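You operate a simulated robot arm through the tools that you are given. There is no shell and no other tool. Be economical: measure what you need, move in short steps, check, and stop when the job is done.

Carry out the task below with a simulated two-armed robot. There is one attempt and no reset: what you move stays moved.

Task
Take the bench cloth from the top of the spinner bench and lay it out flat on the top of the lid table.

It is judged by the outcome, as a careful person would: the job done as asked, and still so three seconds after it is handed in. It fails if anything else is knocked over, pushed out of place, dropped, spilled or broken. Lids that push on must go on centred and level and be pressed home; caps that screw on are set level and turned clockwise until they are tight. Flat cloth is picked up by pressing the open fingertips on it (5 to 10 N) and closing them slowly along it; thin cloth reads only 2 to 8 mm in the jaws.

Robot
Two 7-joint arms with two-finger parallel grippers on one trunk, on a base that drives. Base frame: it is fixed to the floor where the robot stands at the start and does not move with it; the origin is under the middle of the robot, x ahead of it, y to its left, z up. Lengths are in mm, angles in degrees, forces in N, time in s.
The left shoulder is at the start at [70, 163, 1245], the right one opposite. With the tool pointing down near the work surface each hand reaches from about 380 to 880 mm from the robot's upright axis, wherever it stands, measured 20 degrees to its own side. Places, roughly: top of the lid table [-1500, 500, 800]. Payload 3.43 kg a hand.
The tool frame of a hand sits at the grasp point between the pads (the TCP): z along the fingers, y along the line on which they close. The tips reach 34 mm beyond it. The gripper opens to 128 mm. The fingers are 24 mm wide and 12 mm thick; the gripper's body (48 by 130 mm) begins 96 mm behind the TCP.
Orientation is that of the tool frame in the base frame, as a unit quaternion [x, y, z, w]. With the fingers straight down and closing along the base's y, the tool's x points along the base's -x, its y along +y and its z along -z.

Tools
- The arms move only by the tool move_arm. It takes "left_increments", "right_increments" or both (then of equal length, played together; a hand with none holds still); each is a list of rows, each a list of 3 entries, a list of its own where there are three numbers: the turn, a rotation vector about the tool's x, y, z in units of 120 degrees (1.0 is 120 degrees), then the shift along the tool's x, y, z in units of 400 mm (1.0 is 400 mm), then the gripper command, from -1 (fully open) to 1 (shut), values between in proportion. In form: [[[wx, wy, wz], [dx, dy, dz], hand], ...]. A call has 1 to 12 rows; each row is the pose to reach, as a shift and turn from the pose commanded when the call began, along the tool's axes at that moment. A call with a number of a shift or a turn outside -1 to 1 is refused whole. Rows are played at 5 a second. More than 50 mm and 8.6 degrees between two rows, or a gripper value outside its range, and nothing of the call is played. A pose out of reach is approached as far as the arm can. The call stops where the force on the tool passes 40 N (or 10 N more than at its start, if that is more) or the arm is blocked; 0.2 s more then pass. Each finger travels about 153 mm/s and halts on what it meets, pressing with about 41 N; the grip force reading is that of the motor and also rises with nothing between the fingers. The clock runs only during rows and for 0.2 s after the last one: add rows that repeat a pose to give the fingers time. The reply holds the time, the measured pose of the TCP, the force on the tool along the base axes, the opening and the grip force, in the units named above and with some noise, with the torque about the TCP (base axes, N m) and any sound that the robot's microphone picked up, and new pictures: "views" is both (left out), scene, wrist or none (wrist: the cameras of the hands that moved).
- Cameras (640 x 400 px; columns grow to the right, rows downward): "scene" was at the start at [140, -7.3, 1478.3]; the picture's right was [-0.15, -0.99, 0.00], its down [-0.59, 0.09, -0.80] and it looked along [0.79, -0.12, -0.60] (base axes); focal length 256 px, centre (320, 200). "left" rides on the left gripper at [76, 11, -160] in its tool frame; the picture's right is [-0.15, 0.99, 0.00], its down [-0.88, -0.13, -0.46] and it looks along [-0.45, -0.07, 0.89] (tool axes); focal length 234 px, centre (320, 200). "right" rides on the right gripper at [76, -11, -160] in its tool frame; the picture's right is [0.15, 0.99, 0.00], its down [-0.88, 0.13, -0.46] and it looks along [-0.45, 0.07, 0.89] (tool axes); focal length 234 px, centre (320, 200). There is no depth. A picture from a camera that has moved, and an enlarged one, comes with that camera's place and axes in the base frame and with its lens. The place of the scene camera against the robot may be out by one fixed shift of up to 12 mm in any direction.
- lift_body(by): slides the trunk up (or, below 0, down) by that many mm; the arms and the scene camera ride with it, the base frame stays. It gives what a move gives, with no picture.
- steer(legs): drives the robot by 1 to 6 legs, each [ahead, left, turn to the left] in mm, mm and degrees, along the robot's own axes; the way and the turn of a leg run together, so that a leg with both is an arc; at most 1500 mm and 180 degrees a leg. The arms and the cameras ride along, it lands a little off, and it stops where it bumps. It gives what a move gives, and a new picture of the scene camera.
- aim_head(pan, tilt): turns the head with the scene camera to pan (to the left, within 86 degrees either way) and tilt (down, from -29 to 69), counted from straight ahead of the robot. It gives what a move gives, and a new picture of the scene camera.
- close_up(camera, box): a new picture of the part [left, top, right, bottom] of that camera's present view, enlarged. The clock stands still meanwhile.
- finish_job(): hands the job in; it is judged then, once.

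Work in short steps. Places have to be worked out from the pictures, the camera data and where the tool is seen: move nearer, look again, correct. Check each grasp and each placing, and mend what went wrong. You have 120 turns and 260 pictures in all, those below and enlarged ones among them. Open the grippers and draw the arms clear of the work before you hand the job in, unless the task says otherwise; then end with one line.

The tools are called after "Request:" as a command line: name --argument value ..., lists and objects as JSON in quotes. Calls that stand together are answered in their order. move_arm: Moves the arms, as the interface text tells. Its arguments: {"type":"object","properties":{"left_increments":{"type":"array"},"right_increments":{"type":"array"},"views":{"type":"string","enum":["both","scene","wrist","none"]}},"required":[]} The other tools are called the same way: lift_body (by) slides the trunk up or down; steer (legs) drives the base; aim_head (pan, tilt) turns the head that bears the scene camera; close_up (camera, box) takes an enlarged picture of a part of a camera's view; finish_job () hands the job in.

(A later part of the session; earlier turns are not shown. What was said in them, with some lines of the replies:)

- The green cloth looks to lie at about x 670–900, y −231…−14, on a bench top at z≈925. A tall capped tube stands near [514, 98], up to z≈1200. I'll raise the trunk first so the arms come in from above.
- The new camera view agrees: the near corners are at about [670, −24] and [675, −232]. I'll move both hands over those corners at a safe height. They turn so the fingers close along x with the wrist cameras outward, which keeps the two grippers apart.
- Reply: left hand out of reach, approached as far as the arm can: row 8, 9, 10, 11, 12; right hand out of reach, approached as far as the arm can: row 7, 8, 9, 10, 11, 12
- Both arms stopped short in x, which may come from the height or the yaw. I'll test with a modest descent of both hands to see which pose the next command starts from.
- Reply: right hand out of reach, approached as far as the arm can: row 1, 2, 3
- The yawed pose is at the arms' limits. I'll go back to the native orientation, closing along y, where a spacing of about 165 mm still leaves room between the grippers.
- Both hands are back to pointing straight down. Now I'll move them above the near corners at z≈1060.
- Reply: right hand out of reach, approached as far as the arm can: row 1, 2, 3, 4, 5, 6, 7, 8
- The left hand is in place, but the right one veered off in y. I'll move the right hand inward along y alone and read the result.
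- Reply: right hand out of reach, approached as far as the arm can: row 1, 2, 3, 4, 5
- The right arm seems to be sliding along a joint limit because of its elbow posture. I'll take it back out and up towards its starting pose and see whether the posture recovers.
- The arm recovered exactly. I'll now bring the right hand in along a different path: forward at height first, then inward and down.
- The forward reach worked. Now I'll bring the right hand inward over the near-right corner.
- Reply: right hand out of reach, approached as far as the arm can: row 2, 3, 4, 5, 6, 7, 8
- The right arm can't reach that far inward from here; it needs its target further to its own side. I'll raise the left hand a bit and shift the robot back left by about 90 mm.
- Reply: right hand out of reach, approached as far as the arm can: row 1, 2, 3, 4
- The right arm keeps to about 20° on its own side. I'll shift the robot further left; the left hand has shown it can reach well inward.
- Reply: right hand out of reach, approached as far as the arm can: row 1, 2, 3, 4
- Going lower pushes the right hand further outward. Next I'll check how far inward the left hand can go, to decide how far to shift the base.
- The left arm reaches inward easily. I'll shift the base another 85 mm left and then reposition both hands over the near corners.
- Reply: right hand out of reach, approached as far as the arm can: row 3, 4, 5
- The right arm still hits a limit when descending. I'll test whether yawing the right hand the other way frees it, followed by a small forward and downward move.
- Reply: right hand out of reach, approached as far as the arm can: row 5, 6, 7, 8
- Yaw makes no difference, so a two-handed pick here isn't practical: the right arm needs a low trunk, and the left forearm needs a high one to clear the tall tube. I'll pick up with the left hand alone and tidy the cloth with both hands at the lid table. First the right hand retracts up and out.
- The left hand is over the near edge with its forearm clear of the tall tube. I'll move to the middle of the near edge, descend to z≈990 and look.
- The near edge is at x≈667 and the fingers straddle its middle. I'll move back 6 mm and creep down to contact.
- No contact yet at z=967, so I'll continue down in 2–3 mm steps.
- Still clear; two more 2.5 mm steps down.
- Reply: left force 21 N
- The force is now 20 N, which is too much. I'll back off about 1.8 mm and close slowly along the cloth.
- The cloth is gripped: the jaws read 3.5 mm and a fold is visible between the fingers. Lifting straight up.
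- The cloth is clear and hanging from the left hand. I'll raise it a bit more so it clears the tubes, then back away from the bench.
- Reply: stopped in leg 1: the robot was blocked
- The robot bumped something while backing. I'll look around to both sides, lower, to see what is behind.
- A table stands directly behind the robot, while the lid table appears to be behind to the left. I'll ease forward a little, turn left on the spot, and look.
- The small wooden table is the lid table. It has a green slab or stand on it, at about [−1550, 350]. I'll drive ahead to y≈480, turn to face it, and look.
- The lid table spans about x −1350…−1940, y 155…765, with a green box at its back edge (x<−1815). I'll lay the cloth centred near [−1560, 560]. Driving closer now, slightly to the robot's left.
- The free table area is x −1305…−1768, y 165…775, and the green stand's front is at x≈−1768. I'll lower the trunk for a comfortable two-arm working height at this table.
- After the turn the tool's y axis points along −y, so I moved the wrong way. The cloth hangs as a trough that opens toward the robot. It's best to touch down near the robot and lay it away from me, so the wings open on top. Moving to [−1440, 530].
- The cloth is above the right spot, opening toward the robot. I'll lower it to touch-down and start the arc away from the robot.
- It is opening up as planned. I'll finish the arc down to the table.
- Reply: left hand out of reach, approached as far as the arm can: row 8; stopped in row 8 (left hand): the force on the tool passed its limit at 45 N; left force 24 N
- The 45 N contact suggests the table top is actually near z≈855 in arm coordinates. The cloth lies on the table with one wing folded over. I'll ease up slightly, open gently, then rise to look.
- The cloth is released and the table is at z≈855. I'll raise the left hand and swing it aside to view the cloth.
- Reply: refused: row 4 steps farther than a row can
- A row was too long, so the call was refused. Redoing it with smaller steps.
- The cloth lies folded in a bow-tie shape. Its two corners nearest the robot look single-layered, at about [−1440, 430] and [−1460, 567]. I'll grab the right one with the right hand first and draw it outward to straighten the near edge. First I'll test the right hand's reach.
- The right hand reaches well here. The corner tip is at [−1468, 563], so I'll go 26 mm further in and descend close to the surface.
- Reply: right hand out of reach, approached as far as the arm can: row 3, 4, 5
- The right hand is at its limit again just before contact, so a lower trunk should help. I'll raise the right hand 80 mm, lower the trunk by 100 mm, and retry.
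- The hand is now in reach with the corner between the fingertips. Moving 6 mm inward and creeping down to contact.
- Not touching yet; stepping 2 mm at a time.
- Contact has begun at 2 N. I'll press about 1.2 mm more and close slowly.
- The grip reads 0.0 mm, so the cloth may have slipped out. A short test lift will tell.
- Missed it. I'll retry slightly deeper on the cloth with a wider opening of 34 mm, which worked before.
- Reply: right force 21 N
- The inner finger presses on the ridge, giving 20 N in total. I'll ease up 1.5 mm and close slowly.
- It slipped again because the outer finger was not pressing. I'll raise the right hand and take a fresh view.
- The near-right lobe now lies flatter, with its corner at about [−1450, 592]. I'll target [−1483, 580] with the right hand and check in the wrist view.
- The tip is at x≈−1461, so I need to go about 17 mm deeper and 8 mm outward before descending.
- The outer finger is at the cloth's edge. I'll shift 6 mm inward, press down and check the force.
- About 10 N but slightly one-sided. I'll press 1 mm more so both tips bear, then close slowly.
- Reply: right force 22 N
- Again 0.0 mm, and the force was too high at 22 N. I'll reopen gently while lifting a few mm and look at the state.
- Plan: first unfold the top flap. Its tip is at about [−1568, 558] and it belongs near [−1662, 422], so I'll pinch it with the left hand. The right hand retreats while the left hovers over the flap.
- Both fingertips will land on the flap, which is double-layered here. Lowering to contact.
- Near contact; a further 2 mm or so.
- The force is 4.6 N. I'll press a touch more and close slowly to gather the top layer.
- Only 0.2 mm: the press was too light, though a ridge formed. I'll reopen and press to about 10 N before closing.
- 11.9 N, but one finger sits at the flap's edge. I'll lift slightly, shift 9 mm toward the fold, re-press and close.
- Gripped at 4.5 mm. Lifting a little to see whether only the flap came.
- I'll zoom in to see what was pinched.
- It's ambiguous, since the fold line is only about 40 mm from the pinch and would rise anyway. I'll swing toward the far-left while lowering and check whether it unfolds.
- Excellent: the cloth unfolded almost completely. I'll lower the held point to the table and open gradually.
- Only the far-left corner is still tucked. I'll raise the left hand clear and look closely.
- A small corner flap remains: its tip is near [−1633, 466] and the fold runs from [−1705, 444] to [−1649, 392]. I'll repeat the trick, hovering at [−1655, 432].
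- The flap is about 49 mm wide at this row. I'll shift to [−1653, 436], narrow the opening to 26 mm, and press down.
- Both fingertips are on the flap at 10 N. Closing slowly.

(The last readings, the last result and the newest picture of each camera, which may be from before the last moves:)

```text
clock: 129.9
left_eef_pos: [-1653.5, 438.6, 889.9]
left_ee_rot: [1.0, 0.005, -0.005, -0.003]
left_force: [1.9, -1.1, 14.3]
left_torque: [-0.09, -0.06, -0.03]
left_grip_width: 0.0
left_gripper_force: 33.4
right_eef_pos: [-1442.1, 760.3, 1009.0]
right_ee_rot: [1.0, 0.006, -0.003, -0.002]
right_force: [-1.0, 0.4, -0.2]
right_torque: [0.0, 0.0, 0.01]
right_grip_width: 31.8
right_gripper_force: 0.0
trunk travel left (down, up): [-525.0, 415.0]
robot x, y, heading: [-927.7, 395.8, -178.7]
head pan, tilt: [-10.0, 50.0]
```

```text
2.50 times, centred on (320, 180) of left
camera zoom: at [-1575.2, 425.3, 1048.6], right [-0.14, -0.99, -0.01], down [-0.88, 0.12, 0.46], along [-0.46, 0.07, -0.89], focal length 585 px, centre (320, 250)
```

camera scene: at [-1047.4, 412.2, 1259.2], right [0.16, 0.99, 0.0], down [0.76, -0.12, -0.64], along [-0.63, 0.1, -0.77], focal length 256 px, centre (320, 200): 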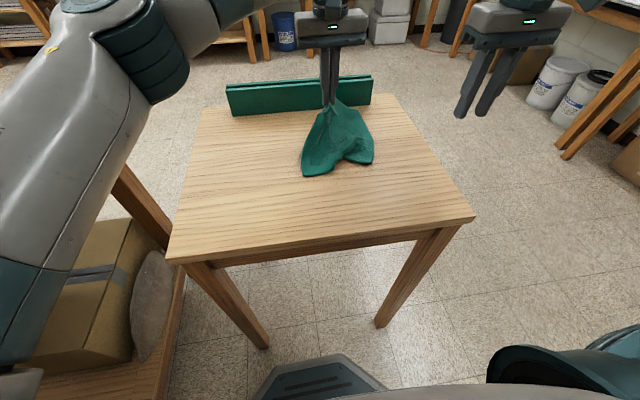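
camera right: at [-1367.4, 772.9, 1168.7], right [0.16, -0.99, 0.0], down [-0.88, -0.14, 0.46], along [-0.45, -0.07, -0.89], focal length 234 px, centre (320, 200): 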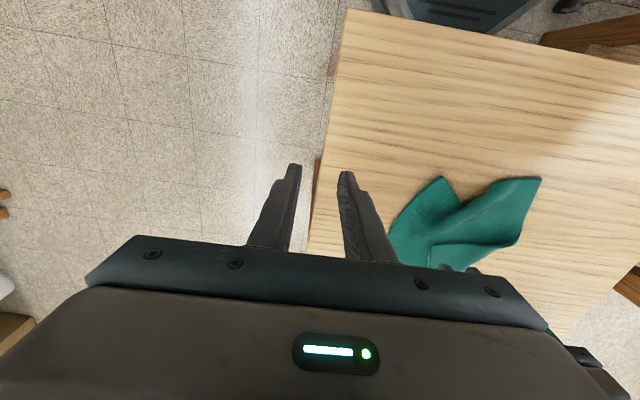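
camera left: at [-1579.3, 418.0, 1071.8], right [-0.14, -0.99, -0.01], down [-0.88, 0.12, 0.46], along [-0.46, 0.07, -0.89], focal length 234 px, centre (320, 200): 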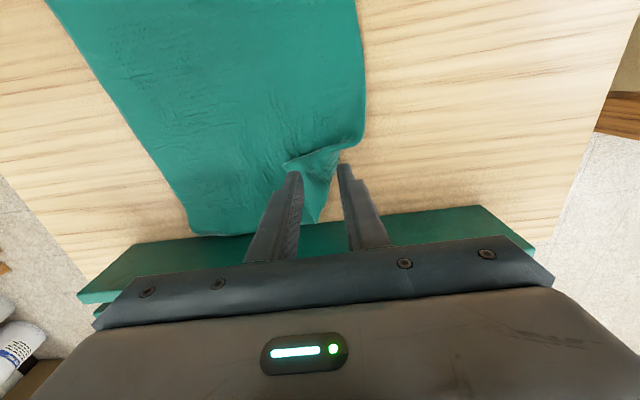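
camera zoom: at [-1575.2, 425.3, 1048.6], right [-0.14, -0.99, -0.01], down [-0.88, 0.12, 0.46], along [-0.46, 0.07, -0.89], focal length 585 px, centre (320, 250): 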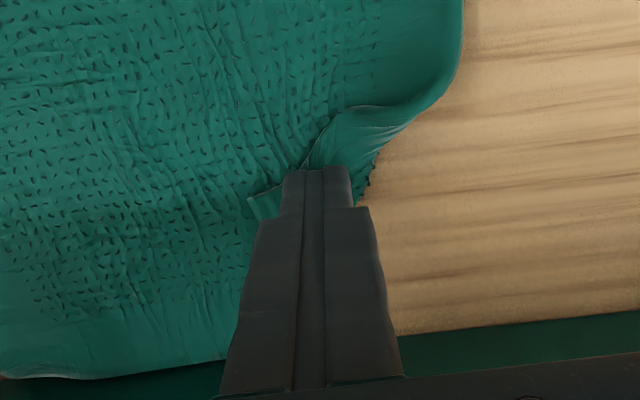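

A small flap can't be gathered with this narrow span. I'll instead try dragging the flap outward with the closed, pressed fingertips, mostly toward −y.

Request:
move_arm --left_increments '[[[0, 0, 0], [-0.01, 0.02, 0.001], 1], [[0, 0, 0], [-0.02, 0.045, 0.001], 1], [[0, 0, 0], [-0.03, 0.07, 0.001], 1], [[0, 0, 0], [-0.035, 0.095, 0.001], 1], [[0, 0, 0], [-0.04, 0.12, 0.001], 1], [[0, 0, 0], [-0.045, 0.145, 0.001], 1], [[0, 0, 0], [-0.05, 0.17, 0.001], 1]]' --views "wrist"

```text
clock: 131.5
left_eef_pos: [-1671.3, 371.1, 889.0]
left_ee_rot: [1.0, 0.003, -0.005, -0.003]
left_force: [1.6, 8.9, 29.7]
left_torque: [0.3, -0.09, 0.0]
left_grip_width: 0.0
left_gripper_force: 32.4
right_eef_pos: [-1441.4, 763.0, 1009.6]
right_ee_rot: [1.0, 0.005, -0.005, -0.002]
right_force: [-0.8, -0.9, -0.6]
right_torque: [0.02, 0.0, -0.01]
right_grip_width: 32.1
right_gripper_force: 0.0
trunk travel left (down, up): [-525.0, 415.0]
robot x, y, heading: [-927.1, 394.1, -178.8]
head pan, tilt: [-10.0, 50.0]
camera left: at [-1593.3, 359.2, 1047.6], right [-0.14, -0.99, -0.01], down [-0.88, 0.12, 0.47], along [-0.46, 0.07, -0.88], focal length 234 px, centre (320, 200)
```

left: 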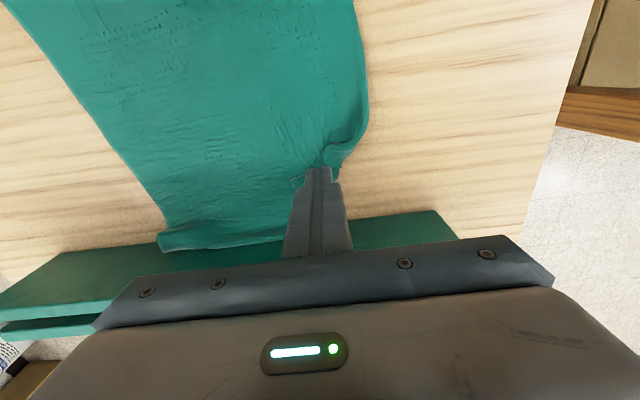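

The whole cloth slid along with the finger, which is useful for repositioning. I'll lift off and look.

Request:
move_arm --left_increments '[[[0, 0, 0], [0, 0, -0.05], 0.9], [[0, 0, 0], [0, 0, -0.15], 0.5], [[0, 0, 0], [0.05, 0.05, -0.25], 0.3], [[0, 0, 0], [0.1, 0.1, -0.32], 0.3], [[0, 0, 0], [0.15, 0.15, -0.38], 0.3]]' --views "wrist"

Request:
close_up --camera "scene" --box '[250, 60, 390, 190]'

```text
clock: 132.7
left_eef_pos: [-1610.3, 307.1, 1036.3]
left_ee_rot: [1.0, 0.005, -0.003, -0.004]
left_force: [0.0, -0.3, -0.8]
left_torque: [0.03, -0.03, -0.01]
left_grip_width: 44.6
left_gripper_force: 0.1
right_eef_pos: [-1442.2, 759.9, 1008.3]
right_ee_rot: [1.0, 0.005, -0.003, -0.001]
right_force: [0.0, 0.2, 0.5]
right_torque: [0.02, 0.03, -0.01]
right_grip_width: 32.0
right_gripper_force: 0.1
trunk travel left (down, up): [-525.0, 415.0]
robot x, y, heading: [-927.1, 396.3, -179.2]
head pan, tilt: [-10.0, 50.0]
camera left: at [-1532.3, 294.5, 1195.1], right [-0.14, -0.99, -0.01], down [-0.88, 0.12, 0.46], along [-0.46, 0.07, -0.89], focal length 234 px, centre (320, 200)
```

left: 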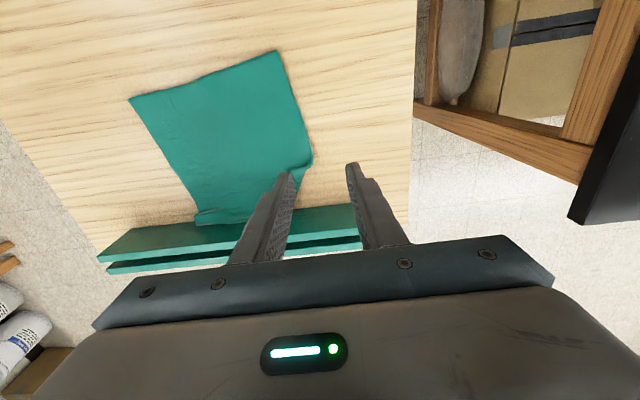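

```text
3.08 times, centred on (320, 125) of scene
camera zoom: at [-1047.0, 411.2, 1259.2], right [0.16, 0.99, 0.0], down [0.76, -0.12, -0.64], along [-0.64, 0.1, -0.77], focal length 788 px, centre (320, 431)
```

zoom: 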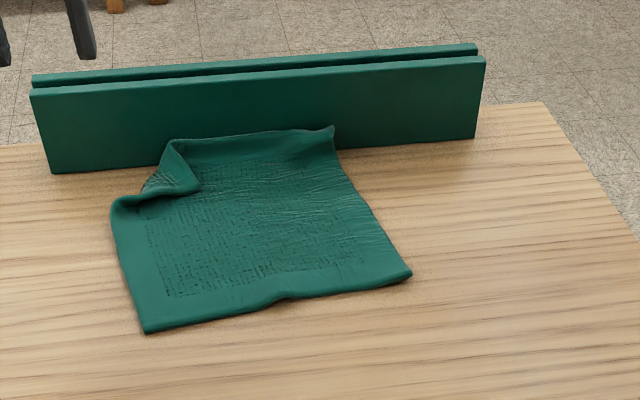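

The cloth's far edge now touches the stand, so I'll pull the cloth back toward the robot. I'll press with wide-open left fingertips on the cloth's middle and drag along +x.

Request:
move_arm --left_increments '[[[0, 0, 0], [0.05, -0.1, 0], -0.3], [[0, 0, 0], [0.1, -0.2, 0.05], -0.5], [[0, 0, 0], [0.1375, -0.3, 0.1], -0.5], [[0, 0, 0], [0.1375, -0.37, 0.15], -0.5], [[0, 0, 0], [0.1375, -0.37, 0.25], -0.5], [[0, 0, 0], [0.1375, -0.37, 0.33], -0.5], [[0, 0, 0], [0.1375, -0.37, 0.355], -0.5], [[0, 0, 0], [0.1375, -0.37, 0.362], -0.5], [[0, 0, 0], [0.1375, -0.37, 0.362], -0.5]]' --views "wrist"

```text
clock: 134.7
left_eef_pos: [-1560.8, 458.1, 893.4]
left_ee_rot: [1.0, 0.004, -0.002, -0.004]
left_force: [-0.1, 0.0, 0.4]
left_torque: [0.03, 0.0, 0.0]
left_grip_width: 95.8
left_gripper_force: 0.1
right_eef_pos: [-1444.8, 760.2, 1009.0]
right_ee_rot: [1.0, 0.005, -0.002, -0.002]
right_force: [-0.5, 0.3, -0.9]
right_torque: [-0.04, -0.01, 0.02]
right_grip_width: 32.0
right_gripper_force: 0.1
trunk travel left (down, up): [-525.0, 415.0]
robot x, y, heading: [-927.4, 396.5, -179.2]
head pan, tilt: [-10.0, 50.0]
camera left: at [-1483.1, 447.6, 1051.9], right [-0.14, -0.99, -0.01], down [-0.88, 0.12, 0.46], along [-0.46, 0.07, -0.89], focal length 234 px, centre (320, 200)
```

left: 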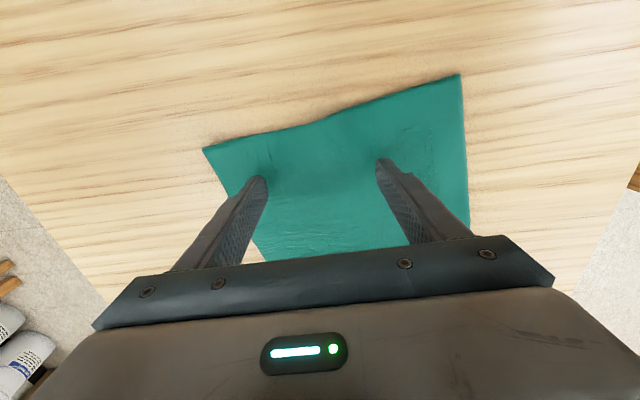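

Good spread on the cloth. Pressing about 4.5 mm further and dragging 75 mm toward the robot.

Request:
move_arm --left_increments '[[[0, 0, 0], [0, 0.02, 0.004], -0.5], [[0, 0, 0], [0, 0.02, 0.01], -0.5], [[0, 0, 0], [0.02, 0.02, 0.011], -0.5], [[0, 0, 0], [0.05, 0.02, 0.011], -0.5], [[0, 0, 0], [0.08, 0.02, 0.011], -0.5], [[0, 0, 0], [0.11, 0.02, 0.011], -0.5], [[0, 0, 0], [0.14, 0.02, 0.011], -0.5], [[0, 0, 0], [0.17, 0.02, 0.011], -0.5], [[0, 0, 0], [0.19, 0.02, 0.011], -0.5]]' --views "wrist"

Request:
close_up --camera "scene" --box '[250, 60, 390, 190]'

```text
clock: 136.7
left_eef_pos: [-1483.8, 452.2, 888.1]
left_ee_rot: [1.0, 0.004, -0.003, -0.003]
left_force: [-2.2, -0.5, 2.6]
left_torque: [-0.05, 0.03, -0.03]
left_grip_width: 95.8
left_gripper_force: 0.0
right_eef_pos: [-1444.0, 761.4, 1007.7]
right_ee_rot: [1.0, 0.005, -0.002, -0.001]
right_force: [0.1, -0.6, -0.3]
right_torque: [0.0, -0.02, -0.05]
right_grip_width: 31.8
right_gripper_force: 0.1
trunk travel left (down, up): [-525.0, 415.0]
robot x, y, heading: [-926.8, 397.1, -179.0]
head pan, tilt: [-10.0, 50.0]
camera left: at [-1407.2, 439.6, 1047.0], right [-0.14, -0.99, -0.01], down [-0.88, 0.12, 0.46], along [-0.46, 0.07, -0.89], focal length 234 px, centre (320, 200)
```

left: 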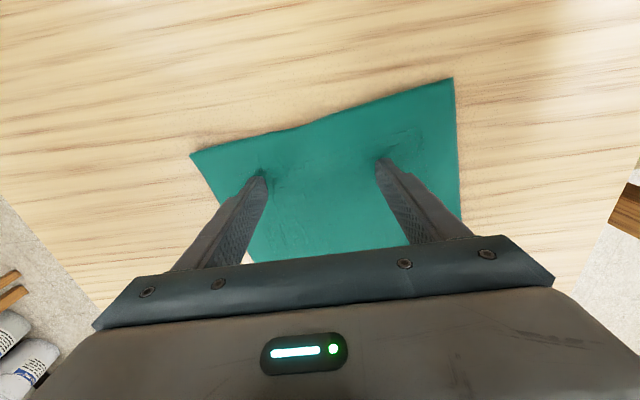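

```text
3.08 times, centred on (320, 125) of scene
camera zoom: at [-1047.9, 412.2, 1259.2], right [0.16, 0.99, 0.0], down [0.76, -0.12, -0.64], along [-0.63, 0.1, -0.77], focal length 788 px, centre (320, 431)
```

zoom: 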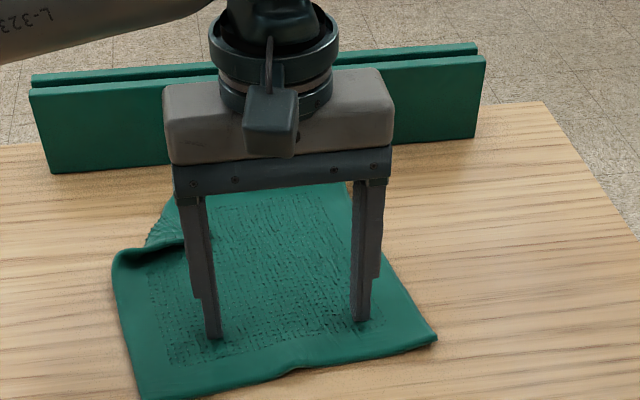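

The drag worked cleanly and the cloth is clear of the stand. Lifting off to view the remaining corner fold.

Request:
move_arm --left_increments '[[[0, 0, 0], [0, 0, -0.05], -0.4], [[0, 0, 0], [0, 0.03, -0.15], 0], [[0, 0, 0], [-0.05, 0.1, -0.22], 0.3], [[0, 0, 0], [-0.1, 0.2, -0.25], 0.3], [[0, 0, 0], [-0.15, 0.3, -0.27], 0.3], [[0, 0, 0], [-0.2, 0.35, -0.27], 0.3]]' --views "wrist"

Request:
close_up --camera "scene" --box '[260, 80, 380, 200]'

```text
clock: 138.1
left_eef_pos: [-1564.1, 313.5, 997.0]
left_ee_rot: [1.0, 0.004, -0.003, -0.004]
left_force: [0.1, -0.2, 0.2]
left_torque: [-0.01, 0.01, 0.03]
left_grip_width: 45.1
left_gripper_force: 0.0
right_eef_pos: [-1444.2, 759.3, 1008.5]
right_ee_rot: [1.0, 0.005, -0.003, -0.002]
right_force: [-0.8, 0.0, 0.2]
right_torque: [0.02, -0.01, -0.01]
right_grip_width: 32.0
right_gripper_force: 0.2
trunk travel left (down, up): [-525.0, 415.0]
robot x, y, heading: [-923.4, 398.4, -179.1]
head pan, tilt: [-10.0, 50.0]
camera left: at [-1486.5, 300.0, 1155.9], right [-0.14, -0.99, -0.01], down [-0.88, 0.12, 0.46], along [-0.46, 0.07, -0.89], focal length 234 px, centre (320, 200)
```

left: 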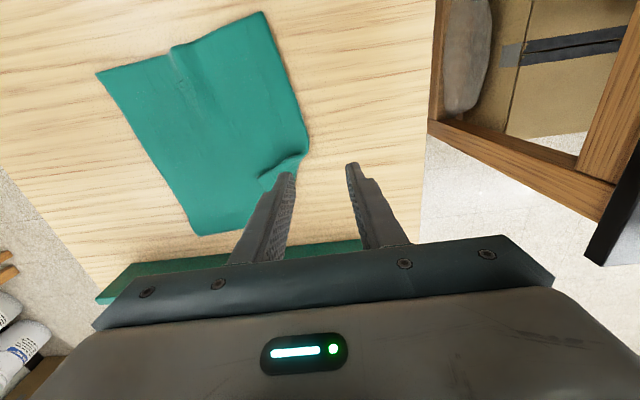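

```text
3.33 times, centred on (320, 140) of scene
camera zoom: at [-1048.5, 411.9, 1259.1], right [0.16, 0.99, 0.0], down [0.76, -0.12, -0.64], along [-0.63, 0.1, -0.77], focal length 854 px, centre (320, 400)
```

zoom: 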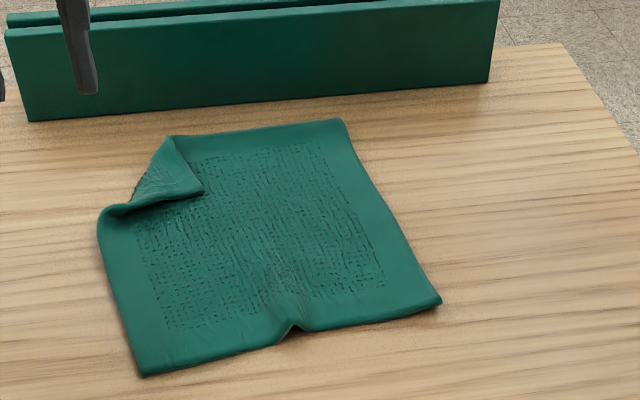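

Nearly done: only the far-left flap and a tiny pleat at the near edge remain. The flap's fold runs mostly along x, so I'll yaw the left hand about 60° so the fingers close along the fold, and hover over [−1602, 376].

Request:
move_arm --left_increments '[[[0, 0, -0.0625], [-0.01, -0.02, 0], 0.43], [[0, 0, -0.125], [-0.025, -0.04, 0], 0.43], [[0, 0, -0.1875], [-0.04, -0.06, 0], 0.43], [[0, 0, -0.25], [-0.055, -0.08, 0], 0.43], [[0, 0, -0.3125], [-0.07, -0.1, 0], 0.43], [[0, 0, -0.375], [-0.08, -0.12, 0], 0.43], [[0, 0, -0.4375], [-0.09, -0.14, 0.04], 0.43], [[0, 0, -0.5], [-0.095, -0.156, 0.1], 0.43], [[0, 0, -0.5], [-0.095, -0.156, 0.18], 0.43], [[0, 0, -0.5], [-0.095, -0.156, 0.18], 0.43]]' --views "wrist"

Request:
close_up --camera "left" --box '[220, 100, 420, 260]'

```text
clock: 140.3
left_eef_pos: [-1601.3, 371.6, 925.7]
left_ee_rot: [0.864, 0.504, -0.001, -0.005]
left_force: [0.5, 0.3, 0.2]
left_torque: [-0.02, -0.03, -0.02]
left_grip_width: 36.7
left_gripper_force: 0.1
right_eef_pos: [-1444.0, 760.6, 1008.7]
right_ee_rot: [1.0, 0.005, -0.002, -0.002]
right_force: [0.4, -1.2, -1.4]
right_torque: [-0.01, -0.03, -0.01]
right_grip_width: 31.9
right_gripper_force: 0.0
trunk travel left (down, up): [-525.0, 415.0]
robot x, y, heading: [-925.1, 392.5, -179.1]
head pan, tilt: [-10.0, 50.0]
camera left: at [-1552.3, 430.9, 1085.0], right [0.79, -0.61, -0.01], down [-0.54, -0.71, 0.46], along [-0.29, -0.35, -0.89], focal length 234 px, centre (320, 200)
```

left: 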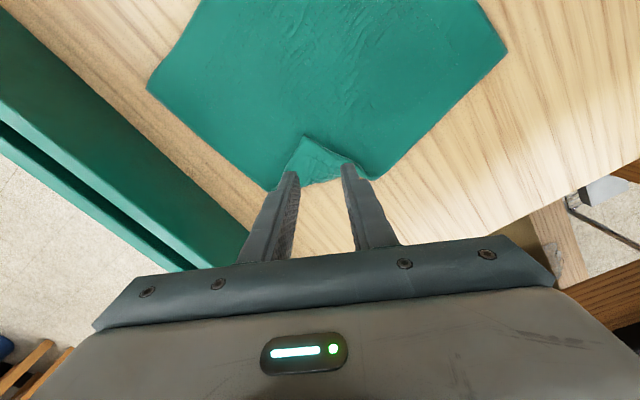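

```text
2.50 times, centred on (320, 180) of left
camera zoom: at [-1552.3, 430.9, 1085.0], right [0.79, -0.61, -0.01], down [-0.54, -0.71, 0.46], along [-0.29, -0.35, -0.89], focal length 585 px, centre (320, 250)
```

zoom: 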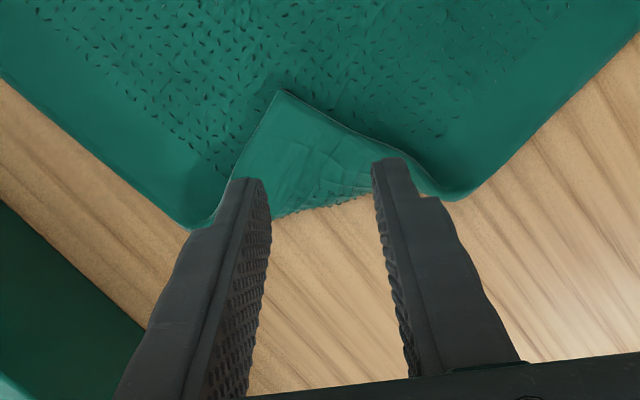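

Perfect view: the fingers will land on the flap just inside its fold. Moving 4 mm toward the fold and pressing.

Request:
move_arm --left_increments '[[[0, 0, 0], [-0.01, 0, 0.04], 0.43], [[0, 0, 0], [-0.01, 0, 0.07], 0.43], [[0, 0, 0], [-0.01, 0, 0.083], 0.43], [[0, 0, 0], [-0.01, 0, 0.087], 0.43], [[0, 0, 0], [-0.01, 0, 0.087], 0.43]]' --views "none"

Request:
close_up --camera "left" --box '[220, 100, 420, 260]'

```text
clock: 141.5
left_eef_pos: [-1602.1, 369.7, 892.2]
left_ee_rot: [0.863, 0.505, -0.002, -0.005]
left_force: [-1.4, 0.0, 5.1]
left_torque: [-0.01, 0.03, 0.0]
left_grip_width: 36.6
left_gripper_force: 0.1
right_eef_pos: [-1442.9, 762.1, 1008.5]
right_ee_rot: [1.0, 0.005, -0.002, -0.001]
right_force: [-0.7, 0.6, -0.1]
right_torque: [0.0, -0.01, -0.01]
right_grip_width: 31.8
right_gripper_force: 0.1
trunk travel left (down, up): [-525.0, 415.0]
robot x, y, heading: [-923.4, 394.5, -179.4]
head pan, tilt: [-10.0, 50.0]
```

```text
2.50 times, centred on (320, 180) of left
camera zoom: at [-1553.3, 428.4, 1050.9], right [0.79, -0.61, -0.01], down [-0.54, -0.71, 0.46], along [-0.29, -0.35, -0.89], focal length 585 px, centre (320, 250)
```

zoom: 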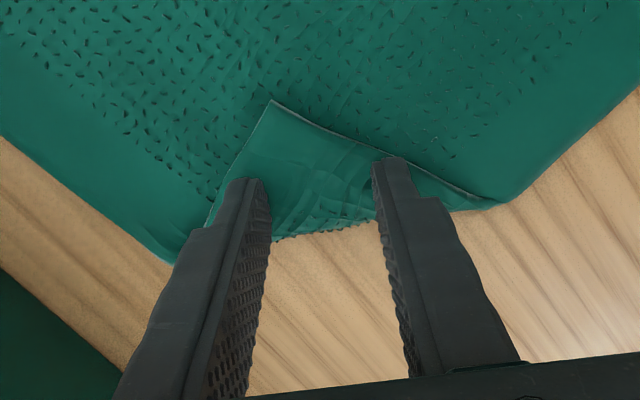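

The force is 5 N with both fingers on the flap. I'll press about 1 mm more and close slowly.

Request:
move_arm --left_increments '[[[0, 0, 0], [0, 0, 0.003], 0.43], [[0, 0, 0], [0, 0, 0.003], 0.49], [[0, 0, 0], [0, 0, 0.003], 0.55], [[0, 0, 0], [0, 0, 0.003], 0.61], [[0, 0, 0], [0, 0, 0.003], 0.67], [[0, 0, 0], [0, 0, 0.003], 0.73], [[0, 0, 0], [0, 0, 0.003], 0.79], [[0, 0, 0], [0, 0, 0.003], 0.85], [[0, 0, 0], [0, 0, 0.003], 0.92], [[0, 0, 0], [0, 0, 0.003], 1], [[0, 0, 0], [0, 0, 0.003], 1]]' --views "none"

Request:
close_up --camera "left" --box '[220, 100, 420, 260]'

```text
clock: 143.9
left_eef_pos: [-1600.9, 370.2, 891.4]
left_ee_rot: [0.864, 0.504, -0.002, -0.006]
left_force: [-4.2, 2.7, 22.1]
left_torque: [0.02, 0.33, -0.07]
left_grip_width: 6.4
left_gripper_force: 40.3
right_eef_pos: [-1442.9, 761.4, 1009.1]
right_ee_rot: [1.0, 0.006, -0.003, -0.002]
right_force: [-0.2, 0.4, 0.4]
right_torque: [0.0, 0.02, 0.01]
right_grip_width: 31.8
right_gripper_force: 0.0
trunk travel left (down, up): [-525.0, 415.0]
robot x, y, heading: [-925.0, 395.2, -179.1]
head pan, tilt: [-10.0, 50.0]
```

```text
2.50 times, centred on (320, 180) of left
camera zoom: at [-1552.6, 428.7, 1050.7], right [0.79, -0.61, -0.01], down [-0.54, -0.71, 0.46], along [-0.29, -0.35, -0.89], focal length 585 px, centre (320, 250)
```

zoom: 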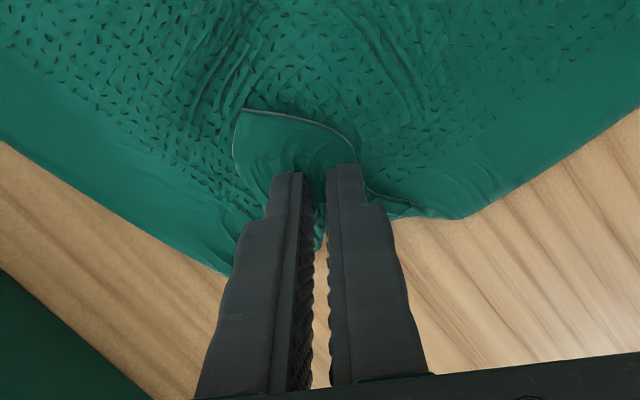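

Gripped at 6.4 mm, possibly both layers. Lifting 70 mm and looking.

Request:
move_arm --left_increments '[[[0, 0, 0], [0, 0, -0.05], 1], [[0, 0, 0], [0, 0, -0.1], 1], [[0, 0, 0], [0, 0, -0.15], 1], [[0, 0, 0], [0, 0, -0.2], 1]]' --views "wrist"

Request:
close_up --camera "scene" --box '[250, 60, 390, 200]'

```text
clock: 144.9
left_eef_pos: [-1605.3, 369.8, 969.0]
left_ee_rot: [0.864, 0.503, -0.001, -0.004]
left_force: [-0.2, -0.2, -0.8]
left_torque: [-0.02, -0.05, -0.01]
left_grip_width: 3.5
left_gripper_force: 37.9
right_eef_pos: [-1443.9, 760.2, 1008.7]
right_ee_rot: [1.0, 0.006, -0.002, -0.002]
right_force: [0.4, 0.4, 0.4]
right_torque: [-0.01, 0.0, 0.02]
right_grip_width: 32.3
right_gripper_force: 0.1
trunk travel left (down, up): [-525.0, 415.0]
robot x, y, heading: [-925.8, 392.8, -178.8]
head pan, tilt: [-10.0, 50.0]
camera left: at [-1555.7, 428.4, 1127.5], right [0.79, -0.62, -0.01], down [-0.54, -0.7, 0.46], along [-0.29, -0.35, -0.89], focal length 234 px, centre (320, 200)
```

left: 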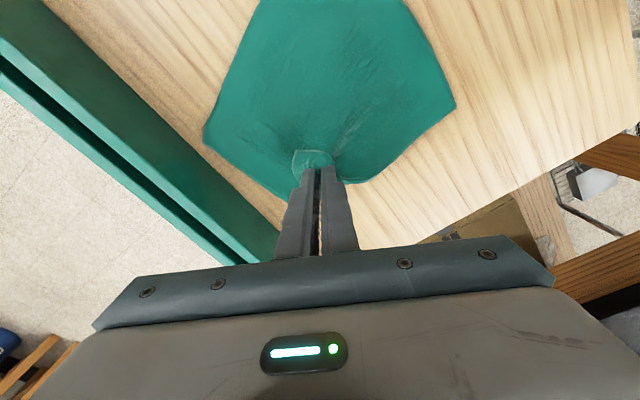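

```text
2.86 times, centred on (320, 130) of scene
camera zoom: at [-1047.5, 412.5, 1259.2], right [0.16, 0.99, 0.0], down [0.76, -0.12, -0.64], along [-0.63, 0.1, -0.77], focal length 732 px, centre (320, 400)
```

zoom: 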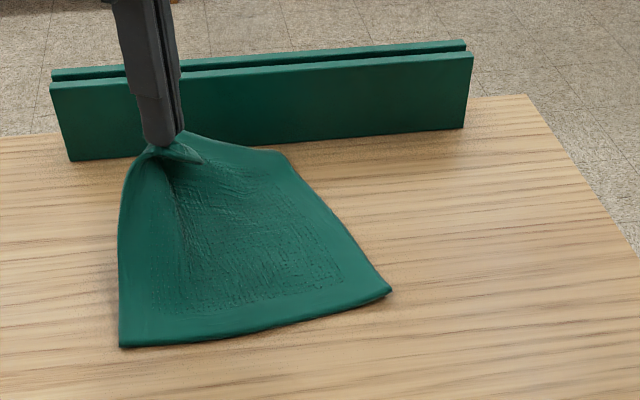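

Now 3.5 mm, so likely just the flap. I'll swing it outward perpendicular to the fold (tool −x) while lowering.

Request:
move_arm --left_increments '[[[0, 0, 0], [-0.03, 0, 0.01], 1], [[0, 0, 0], [-0.06, 0, 0.03], 1], [[0, 0, 0], [-0.09, 0, 0.06], 1], [[0, 0, 0], [-0.12, 0, 0.1], 1], [[0, 0, 0], [-0.15, 0, 0.14], 1], [[0, 0, 0], [-0.17, 0, 0.165], 1]]' --views "wrist"

Request:
close_up --camera "scene" --box '[250, 60, 390, 200]'

```text
clock: 146.3
left_eef_pos: [-1637.9, 309.2, 904.4]
left_ee_rot: [0.864, 0.504, -0.001, -0.005]
left_force: [0.3, 0.1, 0.0]
left_torque: [-0.03, -0.06, -0.03]
left_grip_width: 3.6
left_gripper_force: 38.6
right_eef_pos: [-1443.9, 760.8, 1007.5]
right_ee_rot: [1.0, 0.005, -0.001, -0.002]
right_force: [0.0, -0.7, -0.7]
right_torque: [0.01, 0.0, -0.03]
right_grip_width: 32.2
right_gripper_force: 0.1
trunk travel left (down, up): [-525.0, 415.0]
robot x, y, heading: [-920.6, 399.1, -178.9]
head pan, tilt: [-10.0, 50.0]
camera left: at [-1587.4, 368.9, 1063.2], right [0.79, -0.61, -0.01], down [-0.54, -0.7, 0.46], along [-0.29, -0.35, -0.89], focal length 234 px, centre (320, 200)
```

left: 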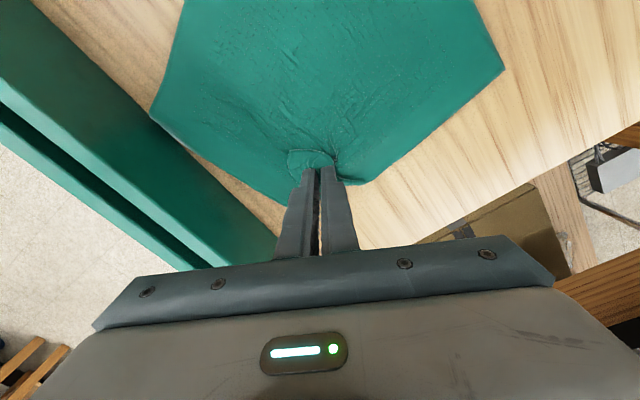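

```text
2.86 times, centred on (320, 130) of scene
camera zoom: at [-1048.0, 412.0, 1259.2], right [0.16, 0.99, 0.0], down [0.76, -0.12, -0.64], along [-0.63, 0.1, -0.77], focal length 732 px, centre (320, 400)
```

zoom: 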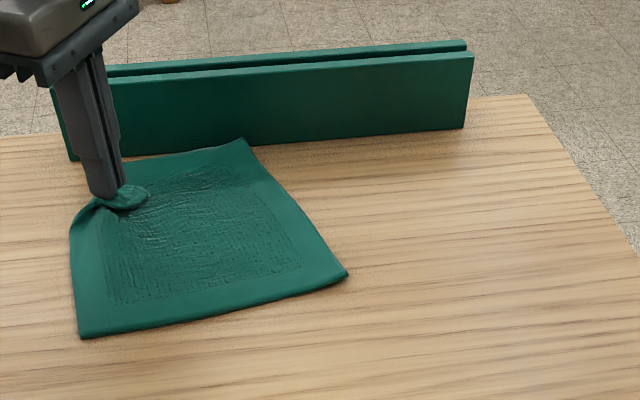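

Both layers were held, so the cloth moved with a small tip still folded. I'll set it down, release, and look; then try flipping the tip by pushing its free edge outward.

Request:
move_arm --left_increments '[[[0, 0, 0], [0.02, 0, 0.02], 1], [[0, 0, 0], [0.02, 0, 0.028], 0.9], [[0, 0, 0], [0.02, 0, 0.028], 0.75], [[0, 0, 0], [0.02, 0, 0.028], 0.6], [[0, 0, 0], [0.02, 0, 0.028], 0.4], [[0, 0, 0], [0.02, 0, 0.028], 0.3], [[0, 0, 0], [0.02, 0, -0.03], 0.3], [[0, 0, 0], [0.02, 0, -0.1], 0.3]]' --views "none"

Request:
close_up --camera "left" --box '[170, 60, 450, 260]'

```text
clock: 148.1
left_eef_pos: [-1632.3, 315.7, 942.5]
left_ee_rot: [0.864, 0.503, -0.001, -0.004]
left_force: [0.0, -0.4, 0.4]
left_torque: [0.01, 0.06, 0.0]
left_grip_width: 45.0
left_gripper_force: 0.0
right_eef_pos: [-1442.8, 760.5, 1008.7]
right_ee_rot: [1.0, 0.005, -0.002, -0.002]
right_force: [0.3, -0.8, 0.0]
right_torque: [0.0, -0.02, 0.01]
right_grip_width: 32.1
right_gripper_force: 0.1
trunk travel left (down, up): [-525.0, 415.0]
robot x, y, heading: [-922.4, 395.1, -179.1]
head pan, tilt: [-10.0, 50.0]
```

```text
2.00 times, centred on (310, 160) of left
camera zoom: at [-1582.8, 374.2, 1102.8], right [0.79, -0.61, -0.01], down [-0.54, -0.71, 0.46], along [-0.29, -0.35, -0.89], focal length 468 px, centre (340, 280)
```

zoom: 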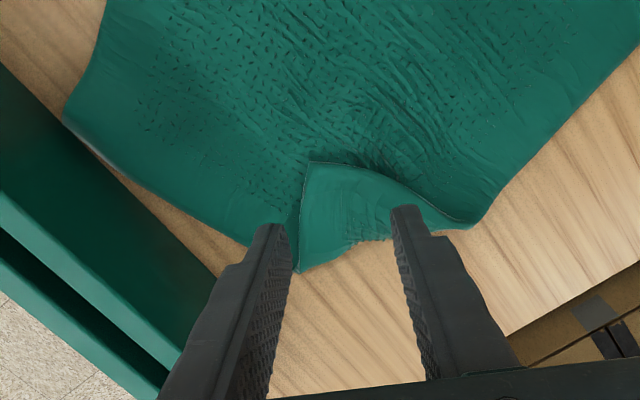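

The tip flap is clean now. I'll close the fingers, set them on the cloth just inside the flap's free edge, and push outward to flip it.

Request:
move_arm --left_increments '[[[0, 0, 0], [0.06, 0.01, 0], 1], [[0, 0, 0], [0.12, 0.015, 0], 1], [[0, 0, 0], [0.12, 0.015, 0.06], 1], [[0, 0, 0], [0.12, 0.015, 0.11], 1], [[0, 0, 0], [0.12, 0.015, 0.124], 1], [[0, 0, 0], [0.12, 0.015, 0.124], 1]]' --views "none"

Request:
close_up --camera "left" --box '[170, 100, 450, 300]'

```text
clock: 149.5
left_eef_pos: [-1605.5, 356.3, 893.4]
left_ee_rot: [0.864, 0.504, -0.001, -0.004]
left_force: [-0.1, -0.9, 0.6]
left_torque: [-0.02, 0.01, 0.01]
left_grip_width: 0.1
left_gripper_force: 32.7
right_eef_pos: [-1443.9, 762.6, 1007.2]
right_ee_rot: [1.0, 0.006, -0.002, -0.001]
right_force: [0.5, -0.1, -0.5]
right_torque: [0.0, -0.01, 0.03]
right_grip_width: 32.2
right_gripper_force: 0.0
trunk travel left (down, up): [-525.0, 415.0]
robot x, y, heading: [-925.3, 394.9, -179.4]
head pan, tilt: [-10.0, 50.0]
```

```text
2.00 times, centred on (310, 200) of left
camera zoom: at [-1556.4, 414.7, 1051.5], right [0.79, -0.61, -0.01], down [-0.54, -0.7, 0.45], along [-0.29, -0.35, -0.89], focal length 468 px, centre (340, 200)
```

zoom: 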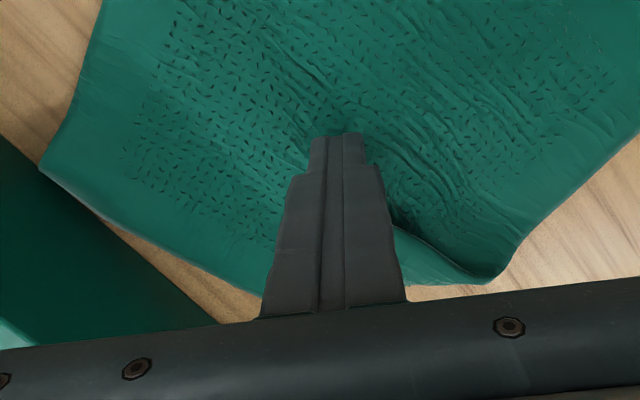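

The fingertips just touch the cloth inside the flap. Pushing outward 85 mm with light contact.

Request:
move_arm --left_increments '[[[0, 0, 0], [0, 0, 0.003], 1], [[0, 0, 0], [-0.03, 0, 0.003], 1], [[0, 0, 0], [-0.06, 0, 0.003], 1], [[0, 0, 0], [-0.09, 0, 0.003], 1], [[0, 0, 0], [-0.12, 0, 0.003], 1], [[0, 0, 0], [-0.15, 0, 0.003], 1], [[0, 0, 0], [-0.18, 0, 0.003], 1], [[0, 0, 0], [-0.21, 0, 0.003], 1]]' --views "wrist"

Request:
close_up --camera "scene" --box '[240, 70, 380, 200]'

```text
clock: 151.3
left_eef_pos: [-1644.3, 283.1, 890.1]
left_ee_rot: [0.864, 0.504, -0.001, -0.005]
left_force: [-0.5, -0.1, 0.6]
left_torque: [0.03, 0.02, 0.03]
left_grip_width: 0.1
left_gripper_force: 32.8
right_eef_pos: [-1445.0, 760.1, 1007.9]
right_ee_rot: [1.0, 0.006, -0.003, -0.002]
right_force: [0.1, -0.2, -0.8]
right_torque: [-0.01, 0.0, -0.05]
right_grip_width: 32.2
right_gripper_force: 0.0
trunk travel left (down, up): [-525.0, 415.0]
robot x, y, heading: [-925.0, 394.1, -179.4]
head pan, tilt: [-10.0, 50.0]
camera left: at [-1595.6, 341.5, 1048.9], right [0.79, -0.61, -0.01], down [-0.54, -0.71, 0.45], along [-0.29, -0.35, -0.89], focal length 234 px, centre (320, 200)
```

left: 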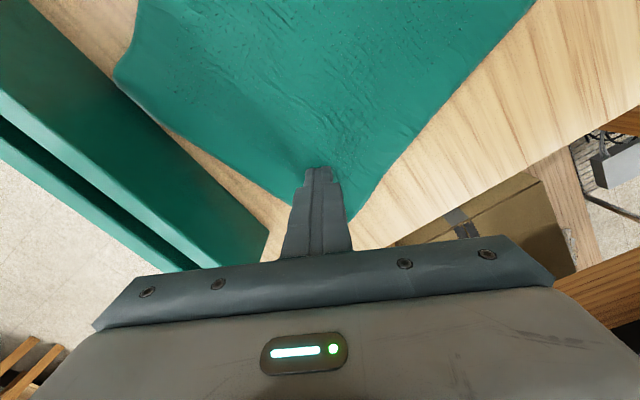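

```text
3.08 times, centred on (310, 135) of scene
camera zoom: at [-1048.1, 411.9, 1259.2], right [0.16, 0.99, 0.0], down [0.76, -0.12, -0.64], along [-0.63, 0.1, -0.77], focal length 788 px, centre (351, 400)
```

zoom: 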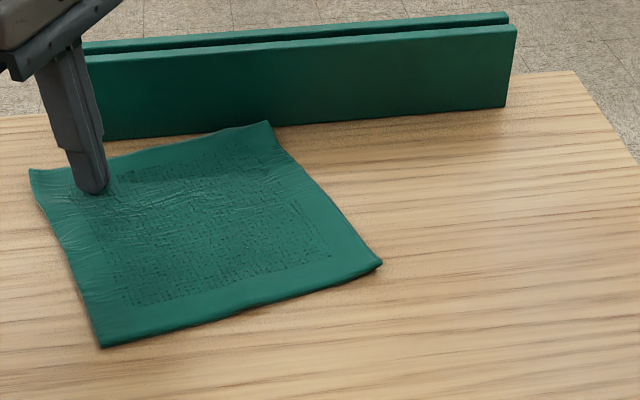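

It flipped: the cloth now lies open and flat. I'll lift the hand straight up and inspect.

Request:
move_arm --left_increments '[[[0, 0, 0], [0, 0, -0.05], 1], [[0, 0, 0], [0, 0, -0.15], 1], [[0, 0, 0], [0, 0, -0.25], 1], [[0, 0, 0], [0, 0, -0.35], 1]]' --views "wrist"

Request:
close_up --camera "scene" --box '[240, 70, 380, 200]'

```text
clock: 152.3
left_eef_pos: [-1644.5, 280.8, 1033.7]
left_ee_rot: [0.864, 0.503, -0.002, -0.004]
left_force: [0.1, 0.5, -0.5]
left_torque: [0.01, 0.03, 0.02]
left_grip_width: 0.1
left_gripper_force: 33.3
right_eef_pos: [-1442.6, 762.3, 1007.7]
right_ee_rot: [1.0, 0.005, -0.002, -0.002]
right_force: [-0.4, 1.0, 0.5]
right_torque: [-0.05, 0.01, 0.0]
right_grip_width: 31.8
right_gripper_force: 0.1
trunk travel left (down, up): [-525.0, 415.0]
robot x, y, heading: [-924.1, 397.2, -178.9]
head pan, tilt: [-10.0, 50.0]
camera left: at [-1595.7, 339.9, 1192.6], right [0.79, -0.62, -0.01], down [-0.54, -0.7, 0.46], along [-0.29, -0.35, -0.89], focal length 234 px, centre (320, 200)
```

left: 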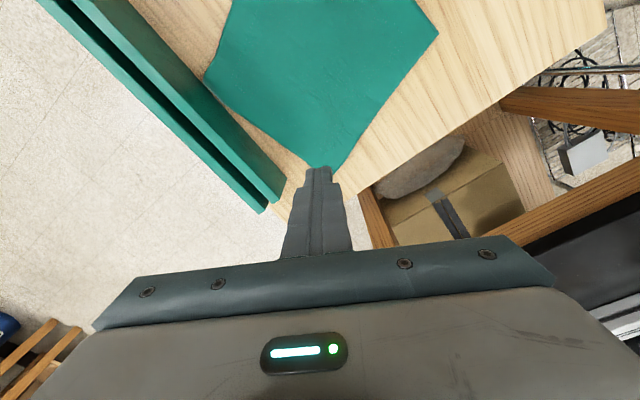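

```text
3.08 times, centred on (310, 135) of scene
camera zoom: at [-1046.9, 412.9, 1259.2], right [0.16, 0.99, 0.0], down [0.76, -0.12, -0.64], along [-0.64, 0.1, -0.77], focal length 788 px, centre (351, 400)
```

zoom: 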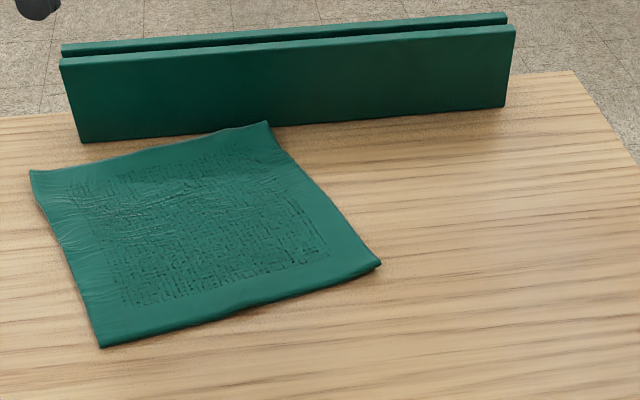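

The cloth lies flat, all four corners are on the table, and nothing else was disturbed. I'll open both grippers and draw the arms up and away, then take a last look.

Request:
move_arm --left_increments '[[[0, 0, 0], [0, 0, -0.1], 0.5], [[0, 0, 0], [0, 0, -0.2], 0], [[0, 0, 0], [0, 0, -0.3], -0.5], [[0, 0, 0], [0.03, 0.08, -0.35], -1], [[0, 0, 0], [0.06, 0.18, -0.38], -1], [[0, 0, 0], [0.1, 0.28, -0.4], -1]]' --right_increments '[[[0, 0, 0], [0, 0, -0.1], 0.5], [[0, 0, 0], [0.05, 0, -0.2], 0], [[0, 0, 0], [0.1, 0, -0.3], -0.5], [[0, 0, 0], [0.15, 0, -0.35], -1], [[0, 0, 0], [0.15, 0, -0.35], -1], [[0, 0, 0], [0.15, 0, -0.35], -1]]' --views "none"

Request:
steer --legs '[[-250, 0, 0]]'

Request:
close_up --camera "scene" --box '[180, 40, 440, 240]'

```text
clock: 153.7
left_eef_pos: [-1521.8, 260.0, 1191.6]
left_ee_rot: [0.864, 0.504, -0.001, -0.005]
left_force: [0.2, 0.3, -0.1]
left_torque: [-0.01, 0.05, 0.01]
left_grip_width: 128.0
left_gripper_force: 0.0
right_eef_pos: [-1379.3, 764.1, 1143.3]
right_ee_rot: [1.0, 0.004, -0.002, -0.002]
right_force: [0.6, 0.3, -0.2]
right_torque: [-0.01, 0.04, -0.04]
right_grip_width: 128.1
right_gripper_force: 0.0
trunk travel left (down, up): [-525.0, 415.0]
robot x, y, heading: [-928.2, 396.8, -179.0]
head pan, tilt: [-10.0, 50.0]
```

```text
clock: 155.5
left_eef_pos: [-1273.8, 262.0, 1190.5]
left_ee_rot: [0.863, 0.506, -0.001, -0.004]
left_force: [0.5, 0.7, 1.3]
left_torque: [-0.01, -0.01, -0.01]
left_grip_width: 128.3
left_gripper_force: 0.0
right_eef_pos: [-1132.4, 766.5, 1143.1]
right_ee_rot: [1.0, 0.008, -0.002, -0.002]
right_force: [-0.8, 0.8, 0.3]
right_torque: [0.02, 0.03, 0.02]
right_grip_width: 127.7
right_gripper_force: 0.0
trunk travel left (down, up): [-525.0, 415.0]
robot x, y, heading: [-674.7, 401.6, -178.7]
head pan, tilt: [-10.0, 50.0]
camera scene: at [-797.0, 416.1, 1259.1], right [0.15, 0.99, 0.0], down [0.76, -0.12, -0.64], along [-0.64, 0.1, -0.77], focal length 256 px, centre (320, 200)
```

scene: 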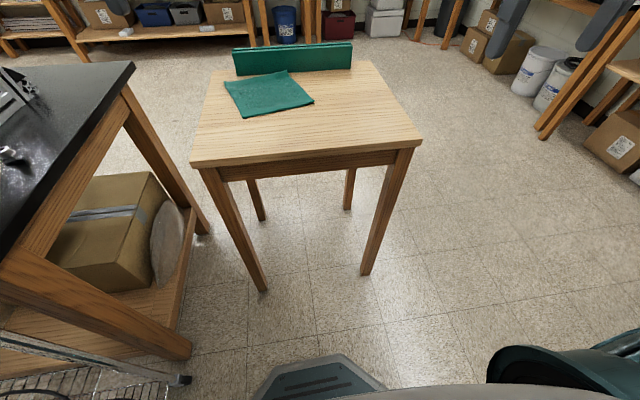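

```text
2.00 times, centred on (310, 140) of scene
camera zoom: at [-797.0, 416.1, 1259.1], right [0.15, 0.99, 0.0], down [0.76, -0.12, -0.64], along [-0.64, 0.1, -0.77], focal length 512 px, centre (340, 320)
```

zoom: 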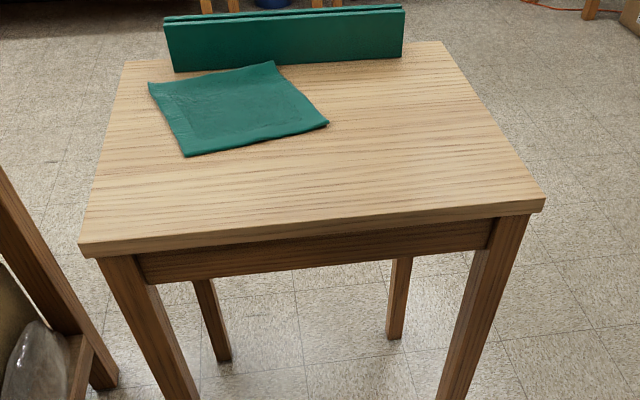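

The cloth is flat and fully on the lid table, the stand and everything else there is in place, both grippers are open, and the arms are clear. Handing in.

Request:
finish_job

```text
The job is handed in.
```

The bench cloth is laid out flat on top of the lid table, just in front of the green stand. The robot bumped something and stopped once while backing away from the spinner bench; I saw nothing knocked over, but I never saw what it hit.
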